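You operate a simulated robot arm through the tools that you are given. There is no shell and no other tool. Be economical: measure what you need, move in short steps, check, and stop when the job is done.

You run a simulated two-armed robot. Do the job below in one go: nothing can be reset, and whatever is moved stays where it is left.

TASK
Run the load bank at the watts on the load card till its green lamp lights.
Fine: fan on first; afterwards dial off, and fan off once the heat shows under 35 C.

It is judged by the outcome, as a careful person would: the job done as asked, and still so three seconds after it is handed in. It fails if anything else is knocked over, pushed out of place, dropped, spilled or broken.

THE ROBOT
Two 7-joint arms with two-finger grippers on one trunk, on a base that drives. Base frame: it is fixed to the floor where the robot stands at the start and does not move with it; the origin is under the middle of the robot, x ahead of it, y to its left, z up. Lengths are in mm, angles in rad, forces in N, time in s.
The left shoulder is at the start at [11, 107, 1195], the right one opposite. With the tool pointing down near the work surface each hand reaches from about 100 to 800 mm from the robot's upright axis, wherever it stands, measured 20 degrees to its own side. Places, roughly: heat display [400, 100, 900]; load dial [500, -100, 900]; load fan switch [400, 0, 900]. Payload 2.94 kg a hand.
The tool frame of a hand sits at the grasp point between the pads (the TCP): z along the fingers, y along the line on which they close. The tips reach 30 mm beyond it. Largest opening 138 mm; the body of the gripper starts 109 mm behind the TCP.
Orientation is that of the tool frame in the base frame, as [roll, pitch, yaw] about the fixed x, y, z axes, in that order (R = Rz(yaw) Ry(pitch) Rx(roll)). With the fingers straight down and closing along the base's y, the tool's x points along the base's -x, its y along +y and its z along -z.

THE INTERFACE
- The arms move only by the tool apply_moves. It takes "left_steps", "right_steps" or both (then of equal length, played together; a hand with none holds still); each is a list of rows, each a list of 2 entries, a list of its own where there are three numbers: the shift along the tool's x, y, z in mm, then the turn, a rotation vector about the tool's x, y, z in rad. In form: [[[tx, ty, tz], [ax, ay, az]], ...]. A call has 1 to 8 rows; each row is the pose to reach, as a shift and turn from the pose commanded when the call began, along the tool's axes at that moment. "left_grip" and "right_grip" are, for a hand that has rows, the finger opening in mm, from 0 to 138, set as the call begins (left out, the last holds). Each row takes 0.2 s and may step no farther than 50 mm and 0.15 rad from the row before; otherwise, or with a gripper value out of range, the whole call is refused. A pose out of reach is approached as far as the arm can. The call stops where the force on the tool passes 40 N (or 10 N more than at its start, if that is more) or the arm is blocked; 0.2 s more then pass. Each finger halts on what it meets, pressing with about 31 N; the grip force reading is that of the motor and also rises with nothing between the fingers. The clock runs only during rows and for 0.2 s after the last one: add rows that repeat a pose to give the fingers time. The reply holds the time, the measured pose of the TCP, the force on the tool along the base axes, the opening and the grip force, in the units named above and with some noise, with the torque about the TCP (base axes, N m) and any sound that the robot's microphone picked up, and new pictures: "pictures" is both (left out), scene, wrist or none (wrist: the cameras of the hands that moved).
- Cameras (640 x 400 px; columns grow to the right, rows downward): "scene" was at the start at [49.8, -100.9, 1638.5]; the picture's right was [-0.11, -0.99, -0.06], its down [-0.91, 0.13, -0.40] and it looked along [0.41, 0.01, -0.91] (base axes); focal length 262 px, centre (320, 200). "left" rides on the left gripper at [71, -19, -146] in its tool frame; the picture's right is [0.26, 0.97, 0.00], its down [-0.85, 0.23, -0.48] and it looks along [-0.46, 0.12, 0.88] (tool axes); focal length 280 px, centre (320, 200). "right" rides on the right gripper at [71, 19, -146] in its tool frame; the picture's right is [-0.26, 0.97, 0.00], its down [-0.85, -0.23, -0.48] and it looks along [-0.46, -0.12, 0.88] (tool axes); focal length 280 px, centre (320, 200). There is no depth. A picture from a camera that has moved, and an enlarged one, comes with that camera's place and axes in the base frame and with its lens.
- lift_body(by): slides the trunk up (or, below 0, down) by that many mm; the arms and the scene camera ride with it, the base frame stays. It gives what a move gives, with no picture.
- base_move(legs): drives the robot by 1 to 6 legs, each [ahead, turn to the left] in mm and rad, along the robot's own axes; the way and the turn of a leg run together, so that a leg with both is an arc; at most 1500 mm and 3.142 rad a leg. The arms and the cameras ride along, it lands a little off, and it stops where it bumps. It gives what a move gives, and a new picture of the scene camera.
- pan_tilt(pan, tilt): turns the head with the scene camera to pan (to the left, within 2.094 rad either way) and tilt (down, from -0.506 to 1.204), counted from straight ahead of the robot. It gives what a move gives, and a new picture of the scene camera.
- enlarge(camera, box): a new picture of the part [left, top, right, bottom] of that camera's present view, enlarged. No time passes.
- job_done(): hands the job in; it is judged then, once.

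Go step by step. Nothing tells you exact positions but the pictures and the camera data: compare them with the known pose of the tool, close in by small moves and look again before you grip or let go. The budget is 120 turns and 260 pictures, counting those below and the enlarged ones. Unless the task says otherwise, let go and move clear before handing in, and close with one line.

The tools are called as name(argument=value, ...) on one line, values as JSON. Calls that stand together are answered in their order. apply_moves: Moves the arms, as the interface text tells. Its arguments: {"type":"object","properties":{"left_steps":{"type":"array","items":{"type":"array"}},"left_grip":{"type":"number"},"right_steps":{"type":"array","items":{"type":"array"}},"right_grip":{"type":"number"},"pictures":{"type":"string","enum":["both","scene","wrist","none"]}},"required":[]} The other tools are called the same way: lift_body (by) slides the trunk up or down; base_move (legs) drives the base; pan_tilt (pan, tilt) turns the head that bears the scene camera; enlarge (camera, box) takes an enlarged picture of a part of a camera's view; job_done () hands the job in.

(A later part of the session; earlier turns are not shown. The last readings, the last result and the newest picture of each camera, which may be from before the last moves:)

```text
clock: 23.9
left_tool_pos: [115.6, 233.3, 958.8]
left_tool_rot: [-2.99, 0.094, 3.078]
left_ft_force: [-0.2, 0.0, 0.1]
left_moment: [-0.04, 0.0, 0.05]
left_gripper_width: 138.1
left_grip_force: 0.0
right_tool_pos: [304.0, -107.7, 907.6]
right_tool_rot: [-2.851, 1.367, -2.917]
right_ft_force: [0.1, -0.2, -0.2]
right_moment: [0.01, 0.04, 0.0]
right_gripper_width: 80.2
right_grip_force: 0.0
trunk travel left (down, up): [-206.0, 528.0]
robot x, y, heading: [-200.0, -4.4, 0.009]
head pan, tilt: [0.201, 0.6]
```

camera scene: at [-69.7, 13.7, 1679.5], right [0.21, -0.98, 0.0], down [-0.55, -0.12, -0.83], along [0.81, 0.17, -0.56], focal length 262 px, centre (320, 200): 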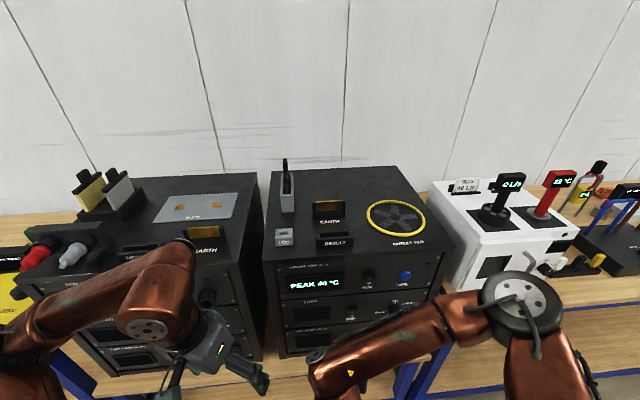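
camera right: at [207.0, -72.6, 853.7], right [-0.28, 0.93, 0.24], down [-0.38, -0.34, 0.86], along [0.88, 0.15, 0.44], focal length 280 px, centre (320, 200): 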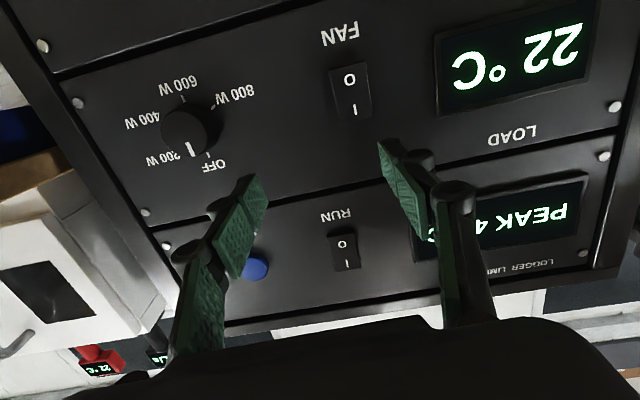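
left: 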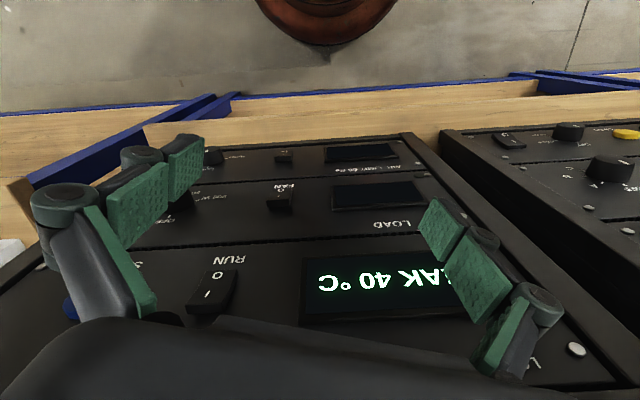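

base_move(legs=[[0, 0.31]])

enlarge(camera="right", box=[0, 0, 640, 400])

```text
clock: 25.2
left_tool_pos: [27.9, 319.5, 958.9]
left_tool_rot: [-2.989, 0.095, -2.897]
left_ft_force: [-0.1, 0.2, -0.6]
left_moment: [-0.03, -0.03, 0.01]
left_gripper_width: 137.9
left_grip_force: 0.0
right_tool_pos: [311.9, 52.2, 907.1]
right_tool_rot: [-2.845, 1.366, -2.601]
right_ft_force: [-1.2, -0.1, 0.1]
right_moment: [0.01, 0.03, -0.06]
right_gripper_width: 80.3
right_grip_force: 0.0
trunk travel left (down, up): [-206.0, 528.0]
robot x, y, heading: [-200.2, -3.8, 0.321]
head pan, tilt: [0.201, 0.6]
camera scene: at [14.7, 86.1, 1524.0], right [0.5, -0.87, 0.0], down [-0.49, -0.28, -0.82], along [0.72, 0.41, -0.57], focal length 262 px, centre (320, 200)
```

scene: 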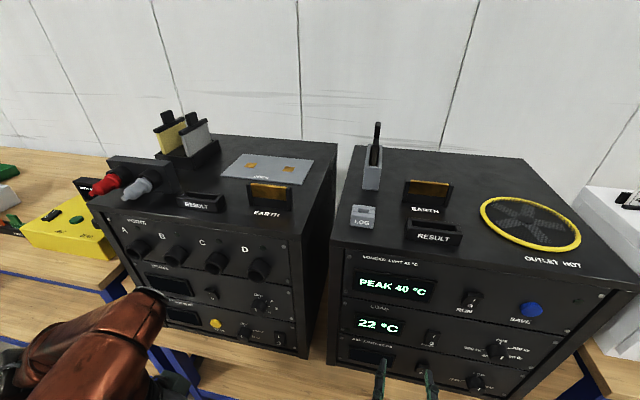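

```text
1.00 times, centred on (320, 200) of right (not enlarged: the box is as wide or as high as the picture)
camera zoom: at [155.7, 29.4, 864.8], right [-0.19, 0.96, 0.2], down [-0.25, -0.24, 0.94], along [0.95, 0.13, 0.29], focal length 280 px, centre (320, 200)
```

zoom: 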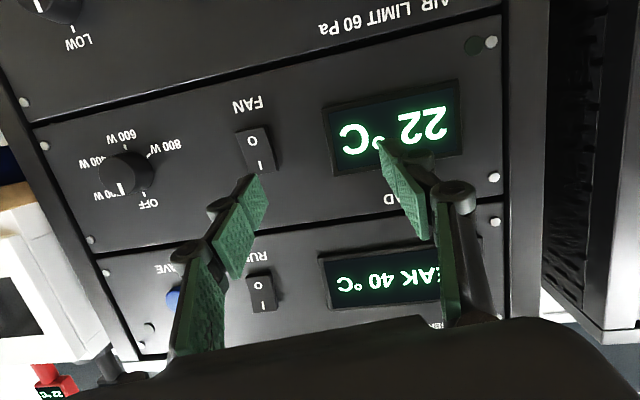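

I now have the hand about 200 mm left of the dial. I move across and square up to the panel normal.

apply_moves(right_steps=[[[5, -43, 6], [-0.024, -0.065, 0.018]], [[10, -86, 12], [-0.048, -0.13, 0.035]], [[16, -129, 22], [-0.072, -0.196, 0.053]], [[21, -172, 37], [-0.072, -0.196, 0.053]], [[26, -215, 52], [-0.072, -0.196, 0.053]]], pictures="wrist")

enlarge(camera="right", box=[220, 60, 420, 200])

```text
clock: 26.4
left_tool_pos: [27.6, 319.1, 958.3]
left_tool_rot: [-2.989, 0.095, -2.896]
left_ft_force: [0.1, 0.6, 1.3]
left_moment: [-0.04, -0.03, -0.01]
left_gripper_width: 137.7
left_grip_force: 0.1
right_tool_pos: [321.9, 1.9, 881.7]
right_tool_rot: [2.52, 1.569, 2.83]
right_ft_force: [0.4, 0.5, 0.0]
right_moment: [0.01, -0.02, 0.03]
right_gripper_width: 80.1
right_grip_force: 0.1
right hand out of reach, approached as far as the arm can: row 1, 2, 3, 4, 5
trunk travel left (down, up): [-206.0, 528.0]
robot x, y, heading: [-199.9, -5.0, 0.321]
head pan, tilt: [0.201, 0.6]
camera right: at [177.5, -25.0, 811.0], right [-0.3, 0.92, 0.26], down [-0.38, -0.37, 0.85], along [0.88, 0.15, 0.46], focal length 280 px, centre (320, 200)
```

right: 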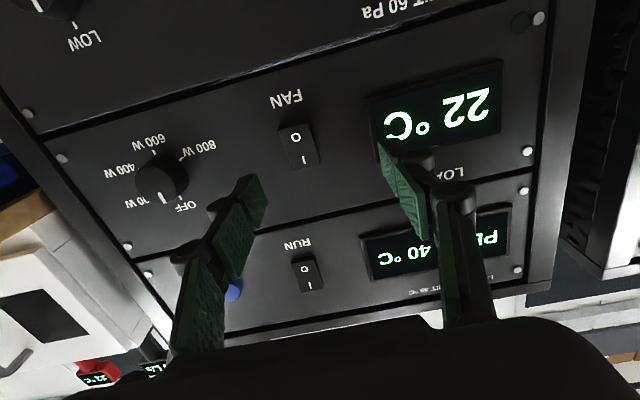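

```text
2.86 times, centred on (320, 130) of right
camera zoom: at [177.5, -25.0, 811.0], right [-0.3, 0.92, 0.26], down [-0.38, -0.37, 0.85], along [0.88, 0.15, 0.46], focal length 801 px, centre (320, 400)
```

zoom: 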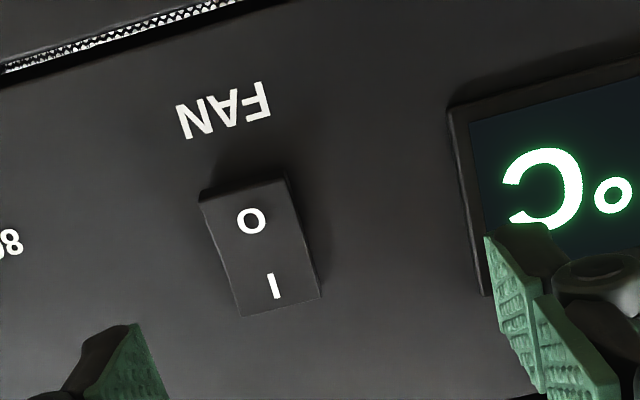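

The arm is at some joint limit; let me look at its posture.

pan_tilt(pan=-0.5, tilt=1.1)

```text
clock: 27.5
left_tool_pos: [28.4, 318.3, 960.0]
left_tool_rot: [-2.989, 0.094, -2.899]
left_ft_force: [-0.2, -0.7, 0.7]
left_moment: [0.02, 0.02, 0.02]
left_gripper_width: 137.8
left_grip_force: 0.1
right_tool_pos: [321.8, 0.9, 882.0]
right_tool_rot: [2.742, 1.569, 3.055]
right_ft_force: [0.4, 0.2, -0.1]
right_moment: [0.0, 0.01, 0.01]
right_gripper_width: 80.0
right_grip_force: 0.1
trunk travel left (down, up): [-206.0, 528.0]
robot x, y, heading: [-203.3, -5.9, 0.319]
head pan, tilt: [-0.499, 1.1]
camera scene: at [0.8, 30.4, 1485.4], right [-0.18, -0.98, 0.0], down [-0.88, 0.16, -0.45], along [0.45, -0.08, -0.89], focal length 262 px, centre (320, 200)
```

scene: 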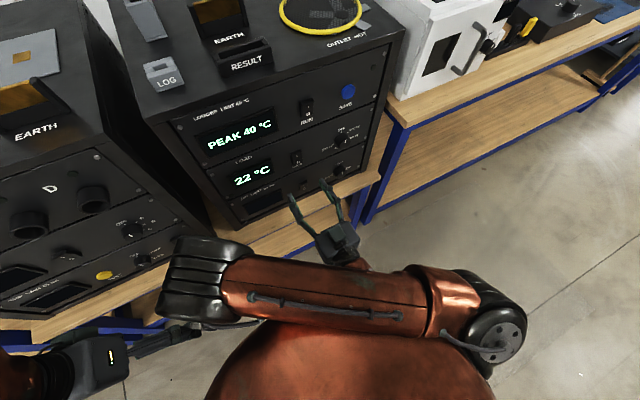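

The arm is folded too tightly; being farther away would let the forearm point forward. I back off another 230 mm.

base_move(legs=[[-230, 0]])

apply_moves(right_steps=[[[0, -20, 40], [0, 0, 0]], [[0, -40, 80], [0, 0, 0]], [[0, -70, 115], [0, 0, 0]], [[0, -100, 145], [0, 0, 0]]], pictures="both")

```text
clock: 29.2
left_tool_pos: [-189.9, 245.7, 959.1]
left_tool_rot: [-2.988, 0.095, -2.9]
left_ft_force: [0.4, -0.3, 0.1]
left_moment: [0.0, -0.01, 0.03]
left_gripper_width: 138.0
left_grip_force: 0.2
right_tool_pos: [103.8, -72.3, 882.1]
right_tool_rot: [1.975, 1.571, 2.286]
right_ft_force: [-0.5, -0.6, 1.3]
right_moment: [0.0, -0.01, -0.01]
right_gripper_width: 80.0
right_grip_force: 0.0
trunk travel left (down, up): [-206.0, 528.0]
robot x, y, heading: [-415.6, -76.5, 0.324]
head pan, tilt: [-0.499, 1.1]
camera scene: at [-217.8, -42.7, 1485.6], right [-0.18, -0.98, 0.0], down [-0.88, 0.16, -0.45], along [0.45, -0.08, -0.89], focal length 262 px, centre (320, 200)
```

scene: 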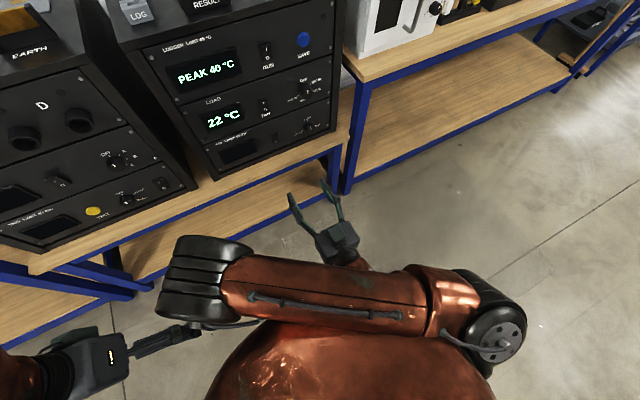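

```text
clock: 30.2
left_tool_pos: [-187.2, 243.6, 960.1]
left_tool_rot: [-2.991, 0.092, -2.899]
left_ft_force: [0.6, -0.5, -0.1]
left_moment: [0.05, 0.02, -0.01]
left_gripper_width: 138.0
left_grip_force: 0.1
right_tool_pos: [219.5, -79.7, 886.9]
right_tool_rot: [2.807, 1.569, 3.111]
right_ft_force: [0.8, -0.2, -0.8]
right_moment: [-0.01, -0.05, 0.04]
right_gripper_width: 80.2
right_grip_force: 0.1
right hand out of reach, approached as far as the arm can: row 1, 2, 3, 4
trunk travel left (down, up): [-206.0, 528.0]
robot x, y, heading: [-412.0, -79.5, 0.316]
head pan, tilt: [-0.499, 1.1]
camera scene: at [-215.4, -43.8, 1485.1], right [-0.18, -0.98, 0.0], down [-0.88, 0.16, -0.45], along [0.45, -0.08, -0.89], focal length 262 px, centre (320, 200)
camera right: at [75.0, -103.7, 817.3], right [-0.29, 0.92, 0.26], down [-0.38, -0.36, 0.85], along [0.88, 0.15, 0.46], focal length 280 px, centre (320, 200)
```

scene: 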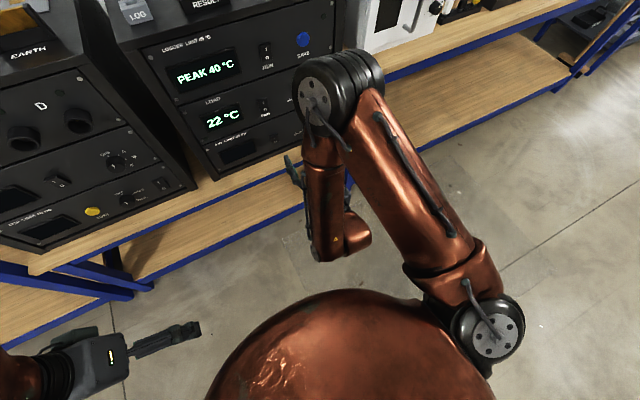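
right: 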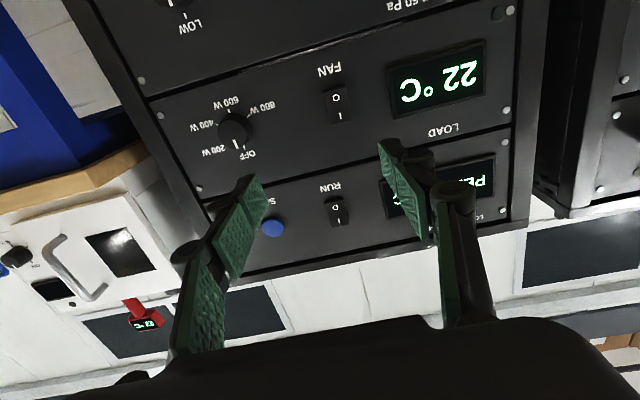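

The elbow has flipped forward, a bad posture. I'll return the hand to pointing down and raise it, then extend the arm before pitching it forward again.

apply_moves(right_steps=[[[-15, 0, 0], [0, 0.145, 0]], [[-30, 0, 0], [0, 0.29, 0]], [[-45, 0, 0], [0, 0.435, 0]], [[-60, 0, 0], [0, 0.58, 0]], [[-75, 0, 0], [0, 0.725, 0]], [[-90, 0, 0], [0, 0.87, 0]], [[-105, 0, 0], [0, 1.015, 0]], [[-120, 0, 0], [0, 1.16, 0]]], pictures="scene")

```text
clock: 32.0
left_tool_pos: [-188.6, 244.1, 960.1]
left_tool_rot: [-2.99, 0.093, -2.899]
left_ft_force: [0.2, -0.4, -1.2]
left_moment: [0.01, 0.06, 0.01]
left_gripper_width: 138.0
left_grip_force: 0.1
right_tool_pos: [221.0, -78.4, 1006.8]
right_tool_rot: [3.139, 0.409, -2.833]
right_ft_force: [1.0, -0.1, 0.3]
right_moment: [0.0, 0.04, -0.01]
right_gripper_width: 80.1
right_grip_force: 0.1
right hand out of reach, approached as far as the arm can: row 1, 2
trunk travel left (down, up): [-206.0, 528.0]
robot x, y, heading: [-417.3, -77.2, 0.32]
head pan, tilt: [-0.499, 1.1]
camera scene: at [-215.9, -42.7, 1485.2], right [-0.18, -0.98, 0.0], down [-0.88, 0.16, -0.45], along [0.45, -0.08, -0.89], focal length 262 px, centre (320, 200)
```

scene: 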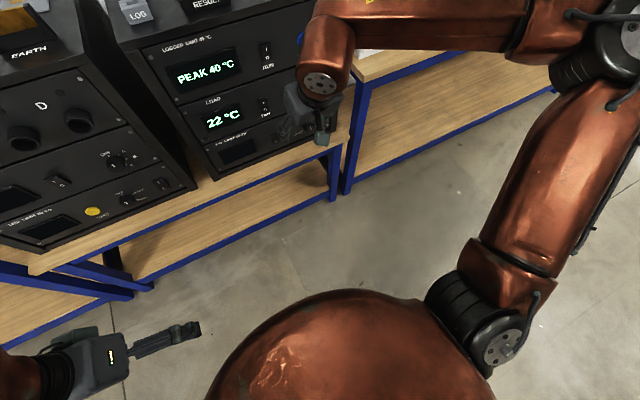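

The arm is back in its normal posture. I'll approach the dial with the fingers tilted about 30° below horizontal, which the arm can do.

apply_moves(right_steps=[[[-15, -16, 18], [0, -0.075, 0]], [[-30, -32, 36], [0, -0.15, 0]], [[-45, -48, 54], [0, -0.225, 0]], [[-60, -64, 72], [0, -0.3, 0]], [[-75, -80, 90], [0, -0.375, 0]], [[-90, -96, 109], [0, -0.45, 0]], [[-104, -110, 128], [0, -0.525, 0]], [[-118, -123, 148], [0, -0.6, 0]]], pictures="both")

```text
clock: 33.9
left_tool_pos: [-189.7, 244.8, 958.9]
left_tool_rot: [-2.991, 0.092, -2.897]
left_ft_force: [-0.3, 0.6, -0.1]
left_moment: [0.01, 0.05, 0.01]
left_gripper_width: 137.9
left_grip_force: 0.0
right_tool_pos: [417.1, -145.4, 917.8]
right_tool_rot: [3.137, 1.011, -2.833]
right_ft_force: [-0.2, -0.7, 0.4]
right_moment: [0.03, 0.0, 0.06]
right_gripper_width: 80.0
right_grip_force: 0.1
trunk travel left (down, up): [-206.0, 528.0]
robot x, y, heading: [-415.1, -76.9, 0.324]
head pan, tilt: [-0.499, 1.1]
camera scene: at [-215.8, -43.2, 1485.2], right [-0.18, -0.98, 0.0], down [-0.88, 0.16, -0.45], along [0.45, -0.08, -0.89], focal length 262 px, centre (320, 200)
camera right: at [258.4, -175.8, 935.3], right [-0.16, 0.96, 0.22], down [0.12, -0.21, 0.97], along [0.98, 0.18, -0.08], focal length 280 px, centre (320, 200)
```

scene: 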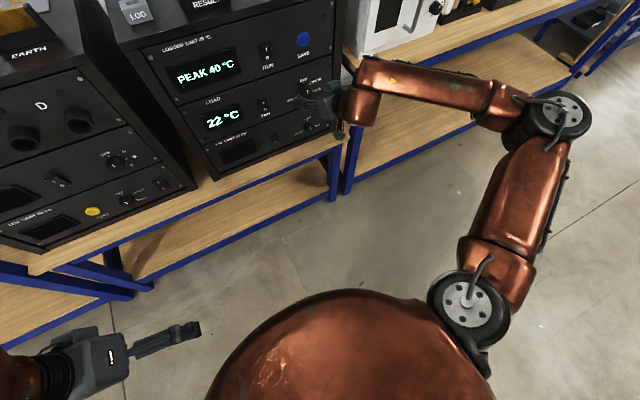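
right: 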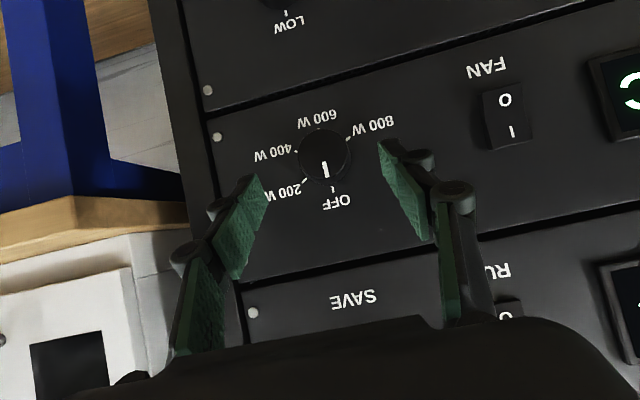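

Reached exactly, and the dial is where I computed. I try tilting closer to level while lowering onto the dial axis.

apply_moves(right_steps=[[[3, 0, 4], [0, -0.1, 0]], [[8, 0, 8], [0, -0.2, 0]], [[13, 0, 11], [0, -0.3, 0]]], pictures="wrist")

```text
clock: 34.6
left_tool_pos: [-188.2, 243.8, 959.8]
left_tool_rot: [-2.989, 0.092, -2.898]
left_ft_force: [1.0, 0.4, -0.1]
left_moment: [0.01, -0.01, 0.0]
left_gripper_width: 138.2
left_grip_force: 0.0
right_tool_pos: [419.5, -145.2, 902.1]
right_tool_rot: [3.131, 1.312, -2.84]
right_ft_force: [0.6, 0.1, 0.7]
right_moment: [-0.03, -0.01, -0.01]
right_gripper_width: 80.1
right_grip_force: 0.1
trunk travel left (down, up): [-206.0, 528.0]
robot x, y, heading: [-415.7, -80.7, 0.318]
head pan, tilt: [-0.499, 1.1]
camera right: at [262.1, -174.2, 870.7], right [-0.23, 0.94, 0.26], down [-0.16, -0.3, 0.94], along [0.96, 0.18, 0.22], focal length 280 px, centre (320, 200)
```

right: 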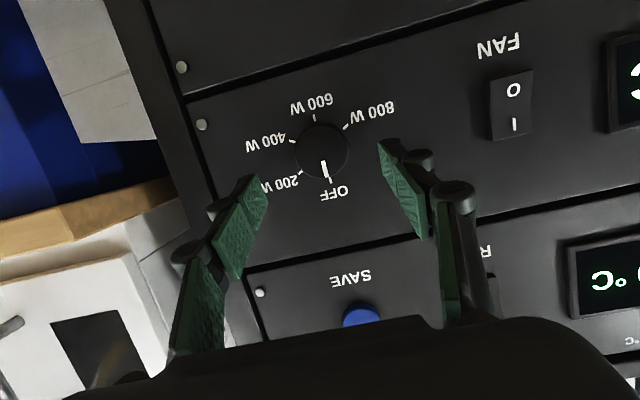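

apply_moves(right_steps=[[[10, 0, -2], [0, -0.12, 0]], [[20, 0, -4], [0, -0.24, 0]]], pictures="none")

apply_moves(right_steps=[[[0, 0, 0], [0, 0, -0.14]], [[0, 0, 0], [0, 0, -0.28]], [[0, 0, 0], [0, 0, -0.42]], [[0, 0, 0], [0, 0, -0.56]]], pictures="wrist")

```text
clock: 35.2
left_tool_pos: [-188.7, 244.6, 959.9]
left_tool_rot: [-2.989, 0.095, -2.899]
left_ft_force: [-0.1, 0.5, 0.0]
left_moment: [0.0, 0.0, 0.03]
left_gripper_width: 138.1
left_grip_force: 0.0
right_tool_pos: [417.1, -144.0, 902.1]
right_tool_rot: [3.138, 1.311, -2.835]
right_ft_force: [-0.5, -0.1, -0.9]
right_moment: [-0.02, -0.01, 0.01]
right_gripper_width: 80.1
right_grip_force: 0.0
right hand out of reach, approached as far as the arm can: row 1, 2
trunk travel left (down, up): [-206.0, 528.0]
robot x, y, heading: [-416.0, -77.2, 0.319]
head pan, tilt: [-0.499, 1.1]
```

```text
clock: 36.2
left_tool_pos: [-188.7, 246.0, 959.3]
left_tool_rot: [-2.992, 0.095, -2.897]
left_ft_force: [0.9, 0.3, -0.2]
left_moment: [-0.03, 0.0, 0.0]
left_gripper_width: 138.0
left_grip_force: 0.1
right_tool_pos: [419.1, -144.2, 901.3]
right_tool_rot: [-2.035, 0.959, -1.648]
right_ft_force: [0.7, -0.6, 0.4]
right_moment: [-0.03, -0.01, -0.03]
right_gripper_width: 80.1
right_grip_force: 0.1
trunk travel left (down, up): [-206.0, 528.0]
robot x, y, heading: [-416.9, -77.4, 0.32]
head pan, tilt: [-0.499, 1.1]
camera right: at [274.2, -213.2, 871.8], right [-0.36, 0.89, -0.28], down [-0.31, 0.17, 0.94], along [0.88, 0.43, 0.21], focal length 280 px, centre (320, 200)
```

right: 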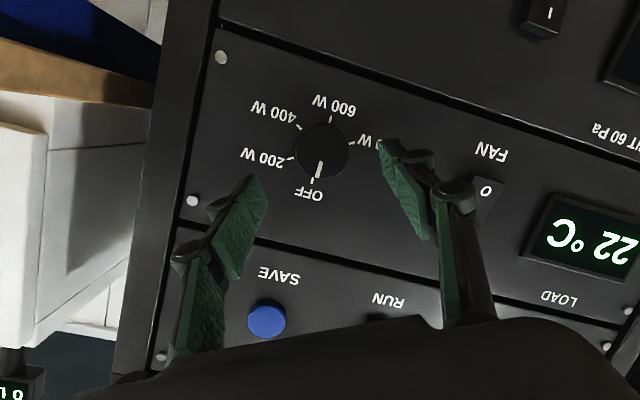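

Pitch is limited to ~15° below level, but roll works well. I test how far the roll goes the counter-clockwise way.

apply_moves(right_steps=[[[0, 0, 0], [0, 0, -0.14]], [[0, 0, 0], [0, 0, -0.28]], [[0, 0, 0], [0, 0, -0.42]], [[0, 0, 0], [0, 0, -0.56]], [[0, 0, 0], [0, 0, -0.7]], [[0, 0, 0], [0, 0, -0.84]], [[0, 0, 0], [0, 0, -0.98]], [[0, 0, 0], [0, 0, -1.1]]], pictures="wrist")

```text
clock: 38.0
left_tool_pos: [-186.9, 244.6, 959.3]
left_tool_rot: [-2.993, 0.093, -2.899]
left_ft_force: [0.7, -1.8, 0.1]
left_moment: [0.14, 0.11, -0.01]
left_gripper_width: 137.9
left_grip_force: 0.0
right_tool_pos: [430.4, -199.9, 942.0]
right_tool_rot: [-1.842, -0.03, -1.247]
right_ft_force: [2.5, 3.4, 10.0]
right_moment: [-0.44, 1.09, -0.22]
right_gripper_width: 79.8
right_grip_force: 0.1
right hand out of reach, approached as far as the arm can: row 7, 8
trunk travel left (down, up): [-206.0, 528.0]
robot x, y, heading: [-419.0, -76.9, 0.318]
head pan, tilt: [-0.499, 1.1]
camera right: at [313.9, -312.9, 964.8], right [-0.32, 0.14, -0.94], down [-0.65, 0.69, 0.32], along [0.69, 0.71, -0.13], focal length 280 px, centre (320, 200)
```

right: 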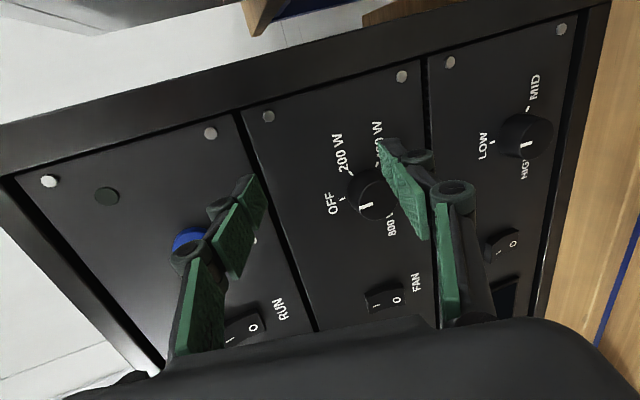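

That goes past the limit (~-1.35 rad). I return to roll about -1.05 in front of the dial.

apply_moves(right_steps=[[[-10, 6, -15], [0, 0, 0.12]], [[-25, 15, -15], [0, 0, 0.24]], [[-40, 25, -10], [0, 0, 0.36]], [[-52, 33, 0], [0, 0, 0.48]], [[-58, 37, 8], [0, 0, 0.6]], [[-58, 37, 8], [0, 0, 0.6]]], pictures="wrist")

```text
clock: 39.5
left_tool_pos: [-187.8, 245.0, 960.3]
left_tool_rot: [-2.991, 0.095, -2.898]
left_ft_force: [-0.1, -0.3, -0.9]
left_moment: [0.01, 0.0, 0.0]
left_gripper_width: 137.9
left_grip_force: 0.2
right_tool_pos: [407.6, -147.6, 903.7]
right_tool_rot: [-1.891, 0.545, -1.429]
right_ft_force: [-0.1, -0.7, 0.4]
right_moment: [-0.01, 0.05, -0.02]
right_gripper_width: 79.9
right_grip_force: 0.0
trunk travel left (down, up): [-206.0, 528.0]
robot x, y, heading: [-417.9, -75.6, 0.324]
head pan, tilt: [-0.499, 1.1]
camera right: at [275.9, -242.0, 889.1], right [-0.4, 0.65, -0.65], down [-0.45, 0.48, 0.75], along [0.8, 0.59, 0.1], focal length 280 px, centre (320, 200)
```

right: 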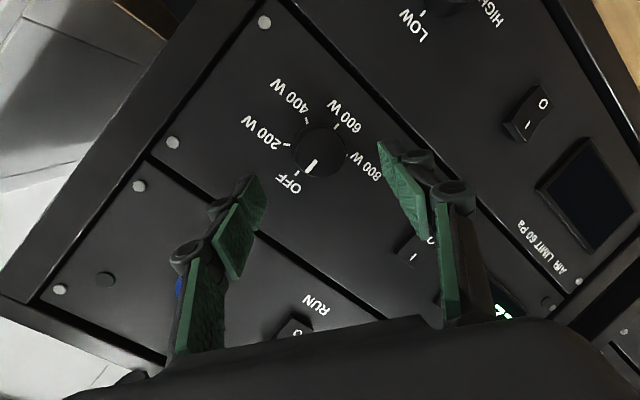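

On axis; now advance onto the dial.

apply_moves(right_steps=[[[0, 0, 20], [0, 0, 0]], [[0, 0, 40], [0, 0, 0]], [[0, 0, 56], [0, 0, 0]]], pictures="wrist")

```text
clock: 40.2
left_tool_pos: [-189.3, 243.0, 960.0]
left_tool_rot: [-2.99, 0.094, -2.898]
left_ft_force: [-0.7, -0.4, 0.5]
left_moment: [0.01, -0.02, 0.04]
left_gripper_width: 138.3
left_grip_force: 0.0
right_tool_pos: [460.3, -132.3, 886.8]
right_tool_rot: [-1.892, 0.545, -1.427]
right_ft_force: [-4.1, -1.6, 1.0]
right_moment: [0.05, -0.23, -0.11]
right_gripper_width: 81.5
right_grip_force: 0.1
trunk travel left (down, up): [-206.0, 528.0]
robot x, y, heading: [-415.9, -77.4, 0.319]
head pan, tilt: [-0.499, 1.1]
camera right: at [327.3, -226.2, 874.6], right [-0.4, 0.65, -0.65], down [-0.45, 0.48, 0.75], along [0.8, 0.59, 0.1], focal length 280 px, centre (320, 200)
```

right: 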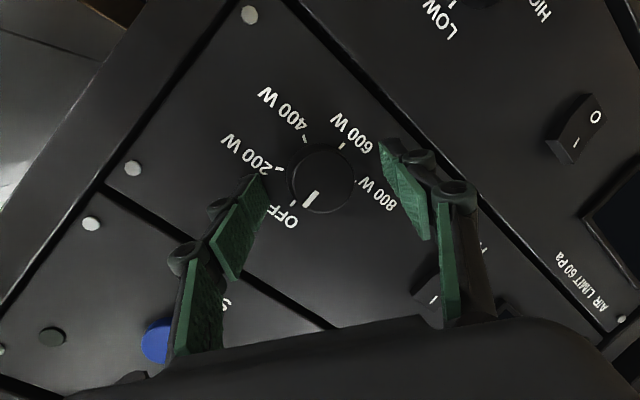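

A fingertip just brushes the panel; I back off 4 mm and close on the dial.

apply_moves(right_steps=[[[0, 0, -5], [0, 0, 0]], [[0, 0, -5], [0, 0, 0]], [[0, 0, -5], [0, 0, 0]], [[0, 0, -5], [0, 0, 0]], [[0, 0, -5], [0, 0, 0]]], right_grip=25, pictures="wrist")

```text
clock: 41.5
left_tool_pos: [-189.3, 246.0, 958.7]
left_tool_rot: [-2.988, 0.094, -2.899]
left_ft_force: [0.3, -0.5, -0.2]
left_moment: [0.01, -0.01, 0.02]
left_gripper_width: 137.8
left_grip_force: 0.0
right_tool_pos: [455.6, -131.9, 888.5]
right_tool_rot: [-1.888, 0.543, -1.428]
right_ft_force: [5.9, 0.4, 5.8]
right_moment: [0.14, -0.32, -0.32]
right_gripper_width: 43.2
right_grip_force: 45.4
trunk travel left (down, up): [-206.0, 528.0]
robot x, y, heading: [-415.4, -71.9, 0.32]
head pan, tilt: [-0.499, 1.1]
camera right: at [323.8, -227.2, 876.1], right [-0.4, 0.65, -0.65], down [-0.45, 0.48, 0.75], along [0.8, 0.59, 0.1], focal length 280 px, centre (320, 200)
```

right: 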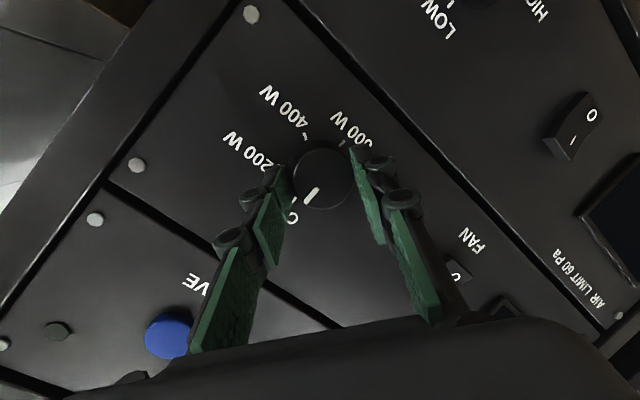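

Gripped (43 mm). Turn clockwise ~1.1 rad.

apply_moves(right_steps=[[[0, 0, 0], [0, 0, 0.14]], [[0, 0, 0], [0, 0, 0.28]], [[0, 0, 0], [0, 0, 0.42]], [[0, 0, 0], [0, 0, 0.56]], [[0, 0, 0], [0, 0, 0.7]], [[0, 0, 0], [0, 0, 0.84]], [[0, 0, 0], [0, 0, 0.98]], [[0, 0, 0], [0, 0, 1.12]]], pictures="wrist")

```text
clock: 43.2
left_tool_pos: [-188.9, 245.8, 960.2]
left_tool_rot: [-2.989, 0.094, -2.899]
left_ft_force: [0.5, 0.5, 0.1]
left_moment: [-0.01, 0.02, -0.01]
left_gripper_width: 138.2
left_grip_force: 0.0
right_tool_pos: [452.3, -132.1, 887.3]
right_tool_rot: [2.741, 1.272, 3.043]
right_ft_force: [-10.2, -0.2, -4.2]
right_moment: [0.09, -0.29, 0.93]
right_gripper_width: 41.1
right_grip_force: 45.5
trunk travel left (down, up): [-206.0, 528.0]
robot x, y, heading: [-418.3, -81.5, 0.325]
head pan, tilt: [-0.499, 1.1]
camera right: at [294.4, -154.0, 862.0], right [-0.19, 0.91, 0.36], down [-0.12, -0.39, 0.91], along [0.97, 0.13, 0.19], focal length 280 px, centre (320, 200)
```

right: 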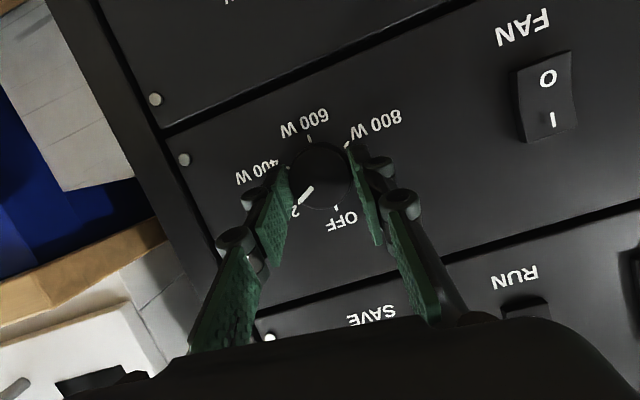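

The pointer is at 200 W. Continue turning.

apply_moves(right_steps=[[[0, 0, 0], [0, 0, 0.13]], [[0, 0, 0], [0, 0, 0.26]], [[0, 0, 0], [0, 0, 0.39]], [[0, 0, 0], [0, 0, 0.52]], [[0, 0, 0], [0, 0, 0.65]], [[0, 0, 0], [0, 0, 0.78]], [[0, 0, 0], [0, 0, 0.91]], [[0, 0, 0], [0, 0, 1.04]]], pictures="wrist")

```text
clock: 45.0
left_tool_pos: [-189.7, 245.6, 959.0]
left_tool_rot: [-2.988, 0.093, -2.898]
left_ft_force: [-0.8, 0.9, 0.2]
left_moment: [-0.01, -0.01, -0.03]
left_gripper_width: 137.8
left_grip_force: 0.1
right_tool_pos: [454.3, -131.0, 889.4]
right_tool_rot: [1.866, 0.398, 2.002]
right_ft_force: [-12.4, 8.5, -0.6]
right_moment: [0.06, 0.01, 1.67]
right_gripper_width: 42.9
right_grip_force: 45.2
trunk travel left (down, up): [-206.0, 528.0]
robot x, y, heading: [-416.8, -78.0, 0.32]
head pan, tilt: [-0.499, 1.1]
camera right: at [295.5, -105.9, 919.0], right [0.21, 0.22, 0.95], down [-0.13, -0.96, 0.25], along [0.97, -0.18, -0.17], focal length 280 px, centre (320, 200)
```

right: 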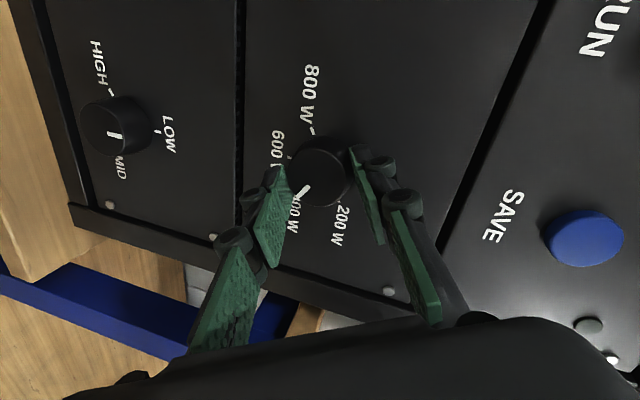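

At 400 W. I open, roll the hand back and regrip for the last step.

apply_moves(right_steps=[[[0, 0, -2], [0, 0, 0]], [[0, 0, -4], [0, 0, 0]], [[0, 0, -12], [0, 0, 0]], [[0, 0, -20], [0, 0, -0.14]], [[0, 0, -20], [0, 0, -0.28]], [[0, 0, -20], [0, 0, -0.42]], [[0, 0, -20], [0, 0, -0.56]], [[0, 0, -20], [0, 0, -0.7]]], right_grip=85, pictures="none")

apply_moves(right_steps=[[[0, 0, 0], [0, 0, -0.14]], [[0, 0, 0], [0, 0, -0.28]], [[0, 0, 0], [0, 0, -0.42]], [[0, 0, 0], [0, 0, -0.56]], [[0, 0, 0], [0, 0, -0.7]]], pictures="wrist")

```text
clock: 46.9
left_tool_pos: [-189.0, 245.5, 959.4]
left_tool_rot: [-2.99, 0.093, -2.898]
left_ft_force: [-0.2, -0.3, 0.6]
left_moment: [-0.01, 0.0, -0.01]
left_gripper_width: 138.1
left_grip_force: 0.1
right_tool_pos: [436.0, -137.7, 893.2]
right_tool_rot: [2.142, 1.045, 2.391]
right_ft_force: [0.4, -0.1, 0.7]
right_moment: [0.01, 0.01, 0.02]
right_gripper_width: 85.1
right_grip_force: 0.1
trunk travel left (down, up): [-206.0, 528.0]
robot x, y, heading: [-418.3, -73.8, 0.323]
head pan, tilt: [-0.499, 1.1]
```

```text
clock: 48.0
left_tool_pos: [-189.3, 245.0, 959.1]
left_tool_rot: [-2.991, 0.094, -2.898]
left_ft_force: [0.3, 0.4, -0.7]
left_moment: [-0.02, -0.02, 0.01]
left_gripper_width: 137.9
left_grip_force: 0.0
right_tool_pos: [435.8, -138.7, 895.0]
right_tool_rot: [-2.422, 1.204, -2.076]
right_ft_force: [0.9, 0.1, 0.3]
right_moment: [0.01, -0.02, -0.01]
right_gripper_width: 84.9
right_grip_force: 0.0
trunk travel left (down, up): [-206.0, 528.0]
robot x, y, heading: [-416.5, -78.7, 0.321]
head pan, tilt: [-0.499, 1.1]
camera right: at [283.6, -186.0, 862.6], right [-0.3, 0.95, 0.02], down [-0.21, -0.08, 0.97], along [0.93, 0.29, 0.22], focal length 280 px, centre (320, 200)
```

right: 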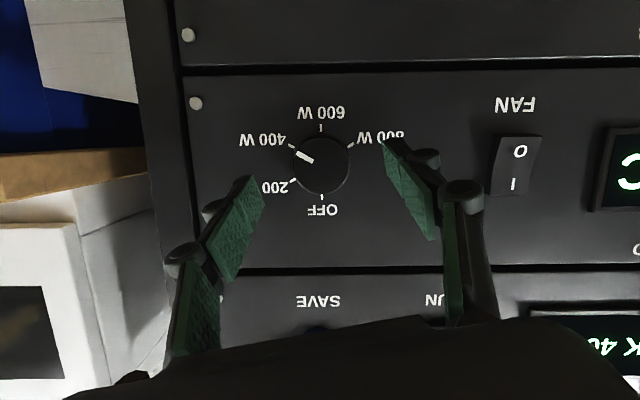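

Dial clearly at 400 W, one step to go. Advance and regrip, then turn 60°.

apply_moves(right_steps=[[[0, 0, 19], [0, 0, 0]], [[0, 0, 19], [0, 0, 0]], [[0, 0, 19], [0, 0, 0]], [[0, 0, 19], [0, 0, 0]], [[0, 0, 19], [0, 0, 0]], [[0, 0, 19], [0, 0, 0]]], right_grip=25, pictures="none")

apply_moves(right_steps=[[[0, 0, 0], [0, 0, 0.14]], [[0, 0, 0], [0, 0, 0.28]], [[0, 0, 0], [0, 0, 0.42]], [[0, 0, 0], [0, 0, 0.56]], [[0, 0, 0], [0, 0, 0.7]], [[0, 0, 0], [0, 0, 0.84]], [[0, 0, 0], [0, 0, 0.98]], [[0, 0, 0], [0, 0, 1.1]]], pictures="wrist")

```text
clock: 49.5
left_tool_pos: [-188.9, 245.2, 960.7]
left_tool_rot: [-2.99, 0.095, -2.899]
left_ft_force: [0.6, -0.3, 0.5]
left_moment: [-0.01, 0.01, -0.01]
left_gripper_width: 137.8
left_grip_force: 0.1
right_tool_pos: [453.5, -131.8, 888.4]
right_tool_rot: [-2.429, 1.206, -2.083]
right_ft_force: [-4.4, 0.5, 0.1]
right_moment: [0.02, -0.08, 0.06]
right_gripper_width: 41.3
right_grip_force: 45.2
trunk travel left (down, up): [-206.0, 528.0]
robot x, y, heading: [-416.2, -73.8, 0.321]
head pan, tilt: [-0.499, 1.1]
```

```text
clock: 51.2
left_tool_pos: [-189.2, 246.6, 959.8]
left_tool_rot: [-2.988, 0.093, -2.898]
left_ft_force: [0.5, 0.0, 0.4]
left_moment: [0.0, 0.01, 0.04]
left_gripper_width: 137.9
left_grip_force: 0.0
right_tool_pos: [452.6, -131.6, 890.0]
right_tool_rot: [1.924, 0.68, 2.114]
right_ft_force: [-14.0, 3.7, 1.2]
right_moment: [-0.04, 0.17, 1.41]
right_gripper_width: 42.0
right_grip_force: 45.0
trunk travel left (down, up): [-206.0, 528.0]
robot x, y, heading: [-415.1, -78.9, 0.317]
head pan, tilt: [-0.499, 1.1]
camera right: at [290.7, -114.0, 898.6], right [0.1, 0.49, 0.87], down [-0.09, -0.86, 0.49], along [0.99, -0.13, -0.04], focal length 280 px, centre (320, 200)
```

right: 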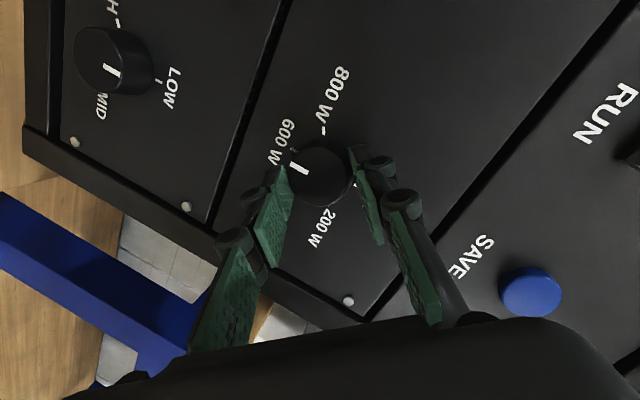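

Dial at 600 W. I release, back off slightly, and watch the display and lamp.

apply_moves(right_steps=[[[0, 0, -2], [0, 0, 0]], [[0, 0, -4], [0, 0, 0]], [[0, 0, -12], [0, 0, 0]], [[0, 0, -20], [0, 0, 0]], [[0, 0, -20], [0, 0, 0]], [[0, 0, -20], [0, 0, 0]]], right_grip=85, pictures="both")

enlarge(camera="scene", box=[120, 20, 360, 180])

```text
clock: 52.6
left_tool_pos: [-189.3, 244.4, 959.9]
left_tool_rot: [-2.989, 0.094, -2.901]
left_ft_force: [-0.2, -0.2, -0.6]
left_moment: [0.02, 0.0, 0.01]
left_gripper_width: 138.2
left_grip_force: 0.1
right_tool_pos: [436.7, -138.6, 895.6]
right_tool_rot: [1.927, 0.684, 2.114]
right_ft_force: [0.5, -0.4, 0.4]
right_moment: [-0.03, 0.01, -0.01]
right_gripper_width: 84.9
right_grip_force: 0.0
trunk travel left (down, up): [-206.0, 528.0]
robot x, y, heading: [-418.6, -78.8, 0.319]
head pan, tilt: [-0.499, 1.1]
camera scene: at [-216.6, -42.8, 1485.4], right [-0.18, -0.98, 0.0], down [-0.88, 0.16, -0.45], along [0.45, -0.08, -0.89], focal length 262 px, centre (320, 200)
camera right: at [274.1, -121.5, 903.2], right [0.1, 0.49, 0.87], down [-0.09, -0.86, 0.5], along [0.99, -0.13, -0.04], focal length 280 px, centre (320, 200)
```

scene: 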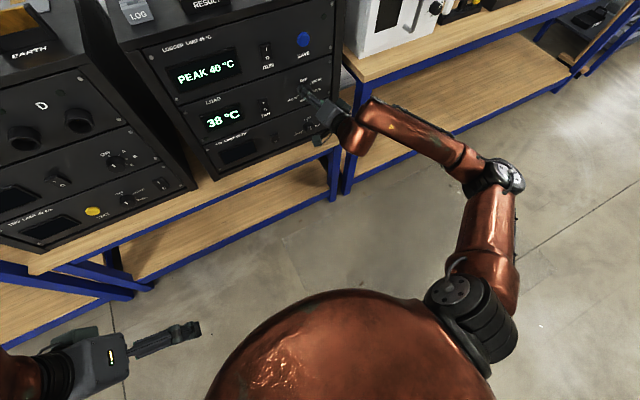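
right: 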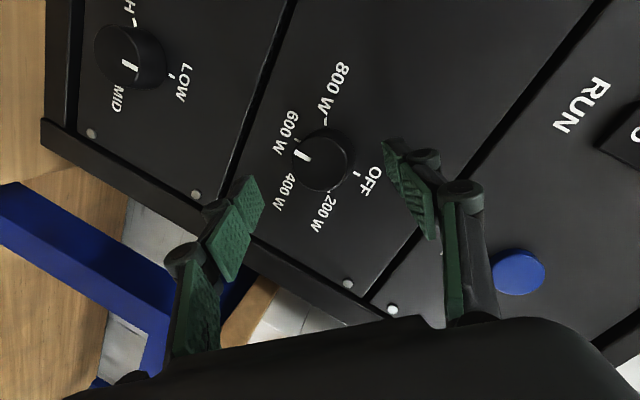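

```text
2.50 times, centred on (240, 100) of scene
camera zoom: at [-216.6, -42.8, 1485.4], right [-0.18, -0.98, 0.0], down [-0.88, 0.16, -0.45], along [0.45, -0.08, -0.89], focal length 655 px, centre (520, 450)
```

zoom: 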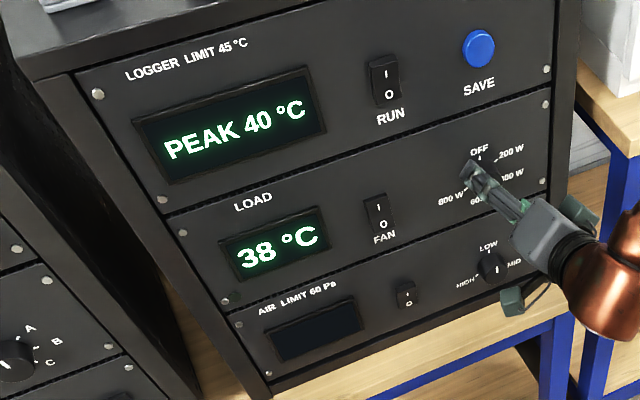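

38 °C and rising at 600 W; lamp still dark. I wait.

apply_moves(right_steps=[[[0, 0, 0], [0, 0, 0]], [[0, 0, 0], [0, 0, 0]], [[0, 0, 0], [0, 0, 0]], [[0, 0, 0], [0, 0, 0]], [[0, 0, 0], [0, 0, 0]], [[0, 0, 0], [0, 0, 0]], [[0, 0, 0], [0, 0, 0]], [[0, 0, 0], [0, 0, 0]]], pictures="none")

enlarge(camera="scene", box=[120, 20, 360, 180])

```text
clock: 54.5
left_tool_pos: [-189.5, 245.9, 960.0]
left_tool_rot: [-2.989, 0.094, -2.898]
left_ft_force: [-0.1, 0.7, 0.6]
left_moment: [-0.01, -0.02, -0.01]
left_gripper_width: 138.0
left_grip_force: 0.1
right_tool_pos: [435.3, -139.9, 894.3]
right_tool_rot: [1.927, 0.685, 2.113]
right_ft_force: [0.4, -0.7, 0.0]
right_moment: [0.01, -0.02, 0.0]
right_gripper_width: 85.2
right_grip_force: 0.0
trunk travel left (down, up): [-206.0, 528.0]
robot x, y, heading: [-419.0, -80.5, 0.321]
head pan, tilt: [-0.499, 1.1]
```

```text
2.50 times, centred on (240, 100) of scene
camera zoom: at [-216.6, -42.8, 1485.4], right [-0.18, -0.98, 0.0], down [-0.88, 0.16, -0.45], along [0.45, -0.08, -0.89], focal length 655 px, centre (520, 450)
```

zoom: 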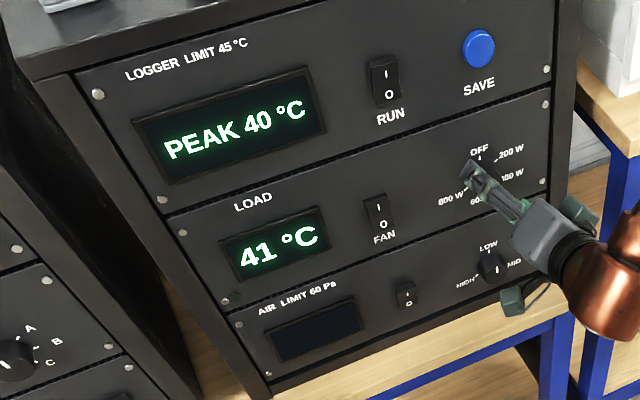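

apply_moves(right_steps=[[[0, 0, 0], [0, 0, 0]], [[0, 0, 0], [0, 0, 0]], [[0, 0, 0], [0, 0, 0]], [[0, 0, 0], [0, 0, 0]], [[0, 0, 0], [0, 0, 0]], [[0, 0, 0], [0, 0, 0]], [[0, 0, 0], [0, 0, 0]], [[0, 0, 0], [0, 0, 0]]], pictures="none")

enlarge(camera="scene", box=[160, 80, 280, 160])

apply_moves(right_steps=[[[0, 0, 0], [0, 0, 0]], [[0, 0, 0], [0, 0, 0]], [[0, 0, 0], [0, 0, 0]], [[0, 0, 0], [0, 0, 0]], [[0, 0, 0], [0, 0, 0]], [[0, 0, 0], [0, 0, 0]], [[0, 0, 0], [0, 0, 0]], [[0, 0, 0], [0, 0, 0]]], pictures="none")

enlarge(camera="scene", box=[160, 80, 280, 160])

```text
clock: 56.2
left_tool_pos: [-188.8, 246.3, 959.3]
left_tool_rot: [-2.992, 0.096, -2.899]
left_ft_force: [0.2, 0.2, -1.0]
left_moment: [-0.03, 0.01, 0.02]
left_gripper_width: 138.1
left_grip_force: 0.0
right_tool_pos: [436.6, -138.8, 894.2]
right_tool_rot: [1.927, 0.685, 2.113]
right_ft_force: [-0.3, -0.1, -0.6]
right_moment: [0.01, 0.01, -0.02]
right_gripper_width: 85.1
right_grip_force: 0.0
trunk travel left (down, up): [-206.0, 528.0]
robot x, y, heading: [-416.0, -74.5, 0.314]
head pan, tilt: [-0.499, 1.1]
```

```text
5.00 times, centred on (220, 120) of scene
camera zoom: at [-216.6, -42.8, 1485.4], right [-0.18, -0.98, 0.0], down [-0.88, 0.16, -0.45], along [0.45, -0.08, -0.89], focal length 1310 px, centre (820, 600)
```

zoom: 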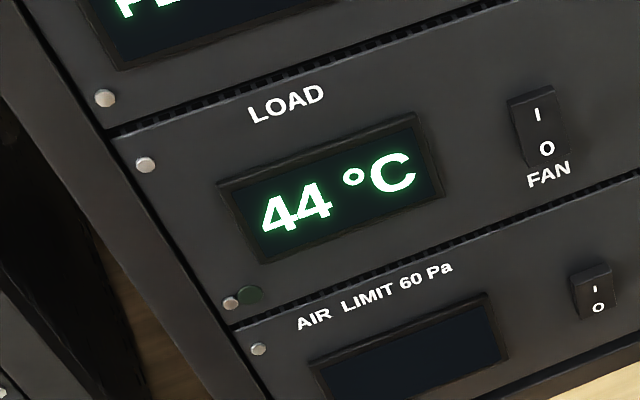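

```text
clock: 58.0
left_tool_pos: [-188.8, 244.8, 960.4]
left_tool_rot: [-2.989, 0.093, -2.898]
left_ft_force: [1.2, 0.2, -0.9]
left_moment: [0.0, -0.05, -0.02]
left_gripper_width: 138.2
left_grip_force: 0.0
right_tool_pos: [436.1, -139.2, 895.8]
right_tool_rot: [1.927, 0.684, 2.113]
right_ft_force: [-1.2, -0.4, 0.1]
right_moment: [-0.02, 0.03, 0.02]
right_gripper_width: 84.9
right_grip_force: 0.1
trunk travel left (down, up): [-206.0, 528.0]
robot x, y, heading: [-419.8, -76.5, 0.322]
head pan, tilt: [-0.499, 1.1]
```

```text
5.00 times, centred on (220, 120) of scene
camera zoom: at [-216.6, -42.8, 1485.4], right [-0.18, -0.98, 0.0], down [-0.88, 0.16, -0.45], along [0.45, -0.08, -0.89], focal length 1310 px, centre (820, 600)
```

zoom: 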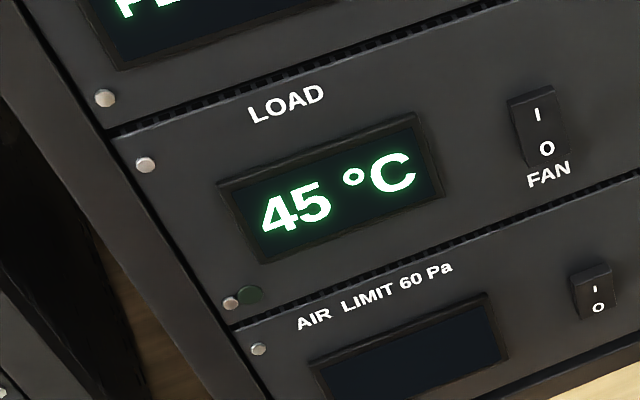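

45 °C, lamp still dark. Keep waiting.

apply_moves(right_steps=[[[0, 0, 0], [0, 0, 0]], [[0, 0, 0], [0, 0, 0]], [[0, 0, 0], [0, 0, 0]], [[0, 0, 0], [0, 0, 0]], [[0, 0, 0], [0, 0, 0]], [[0, 0, 0], [0, 0, 0]], [[0, 0, 0], [0, 0, 0]], [[0, 0, 0], [0, 0, 0]]], pictures="none")

apply_moves(right_steps=[[[0, 0, 0], [0, 0, 0]], [[0, 0, 0], [0, 0, 0]], [[0, 0, 0], [0, 0, 0]], [[0, 0, 0], [0, 0, 0]], [[0, 0, 0], [0, 0, 0]], [[0, 0, 0], [0, 0, 0]], [[0, 0, 0], [0, 0, 0]], [[0, 0, 0], [0, 0, 0]]], pictures="none")

enlarge(camera="scene", box=[160, 80, 280, 160])

```text
clock: 59.9
left_tool_pos: [-189.0, 244.8, 959.5]
left_tool_rot: [-2.989, 0.095, -2.898]
left_ft_force: [0.2, -0.1, -0.3]
left_moment: [0.03, -0.02, -0.03]
left_gripper_width: 138.1
left_grip_force: 0.1
right_tool_pos: [436.8, -139.0, 894.5]
right_tool_rot: [1.928, 0.683, 2.114]
right_ft_force: [0.1, 0.7, 0.4]
right_moment: [0.0, 0.01, 0.02]
right_gripper_width: 84.9
right_grip_force: 0.0
trunk travel left (down, up): [-206.0, 528.0]
robot x, y, heading: [-418.4, -78.5, 0.317]
head pan, tilt: [-0.499, 1.1]
```

```text
clock: 61.6
left_tool_pos: [-189.2, 245.6, 958.3]
left_tool_rot: [-2.988, 0.095, -2.898]
left_ft_force: [-0.4, -0.4, -0.3]
left_moment: [-0.01, -0.02, -0.02]
left_gripper_width: 138.0
left_grip_force: 0.1
right_tool_pos: [435.6, -139.9, 894.8]
right_tool_rot: [1.925, 0.683, 2.115]
right_ft_force: [-0.2, 0.0, 0.1]
right_moment: [-0.02, 0.01, 0.02]
right_gripper_width: 85.1
right_grip_force: 0.1
trunk travel left (down, up): [-206.0, 528.0]
robot x, y, heading: [-415.5, -77.5, 0.316]
head pan, tilt: [-0.499, 1.1]
```

```text
5.00 times, centred on (220, 120) of scene
camera zoom: at [-216.6, -42.8, 1485.4], right [-0.18, -0.98, 0.0], down [-0.88, 0.16, -0.45], along [0.45, -0.08, -0.89], focal length 1310 px, centre (820, 600)
```

zoom: 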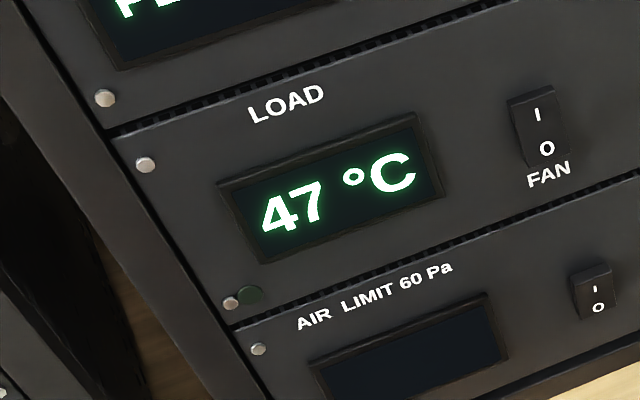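

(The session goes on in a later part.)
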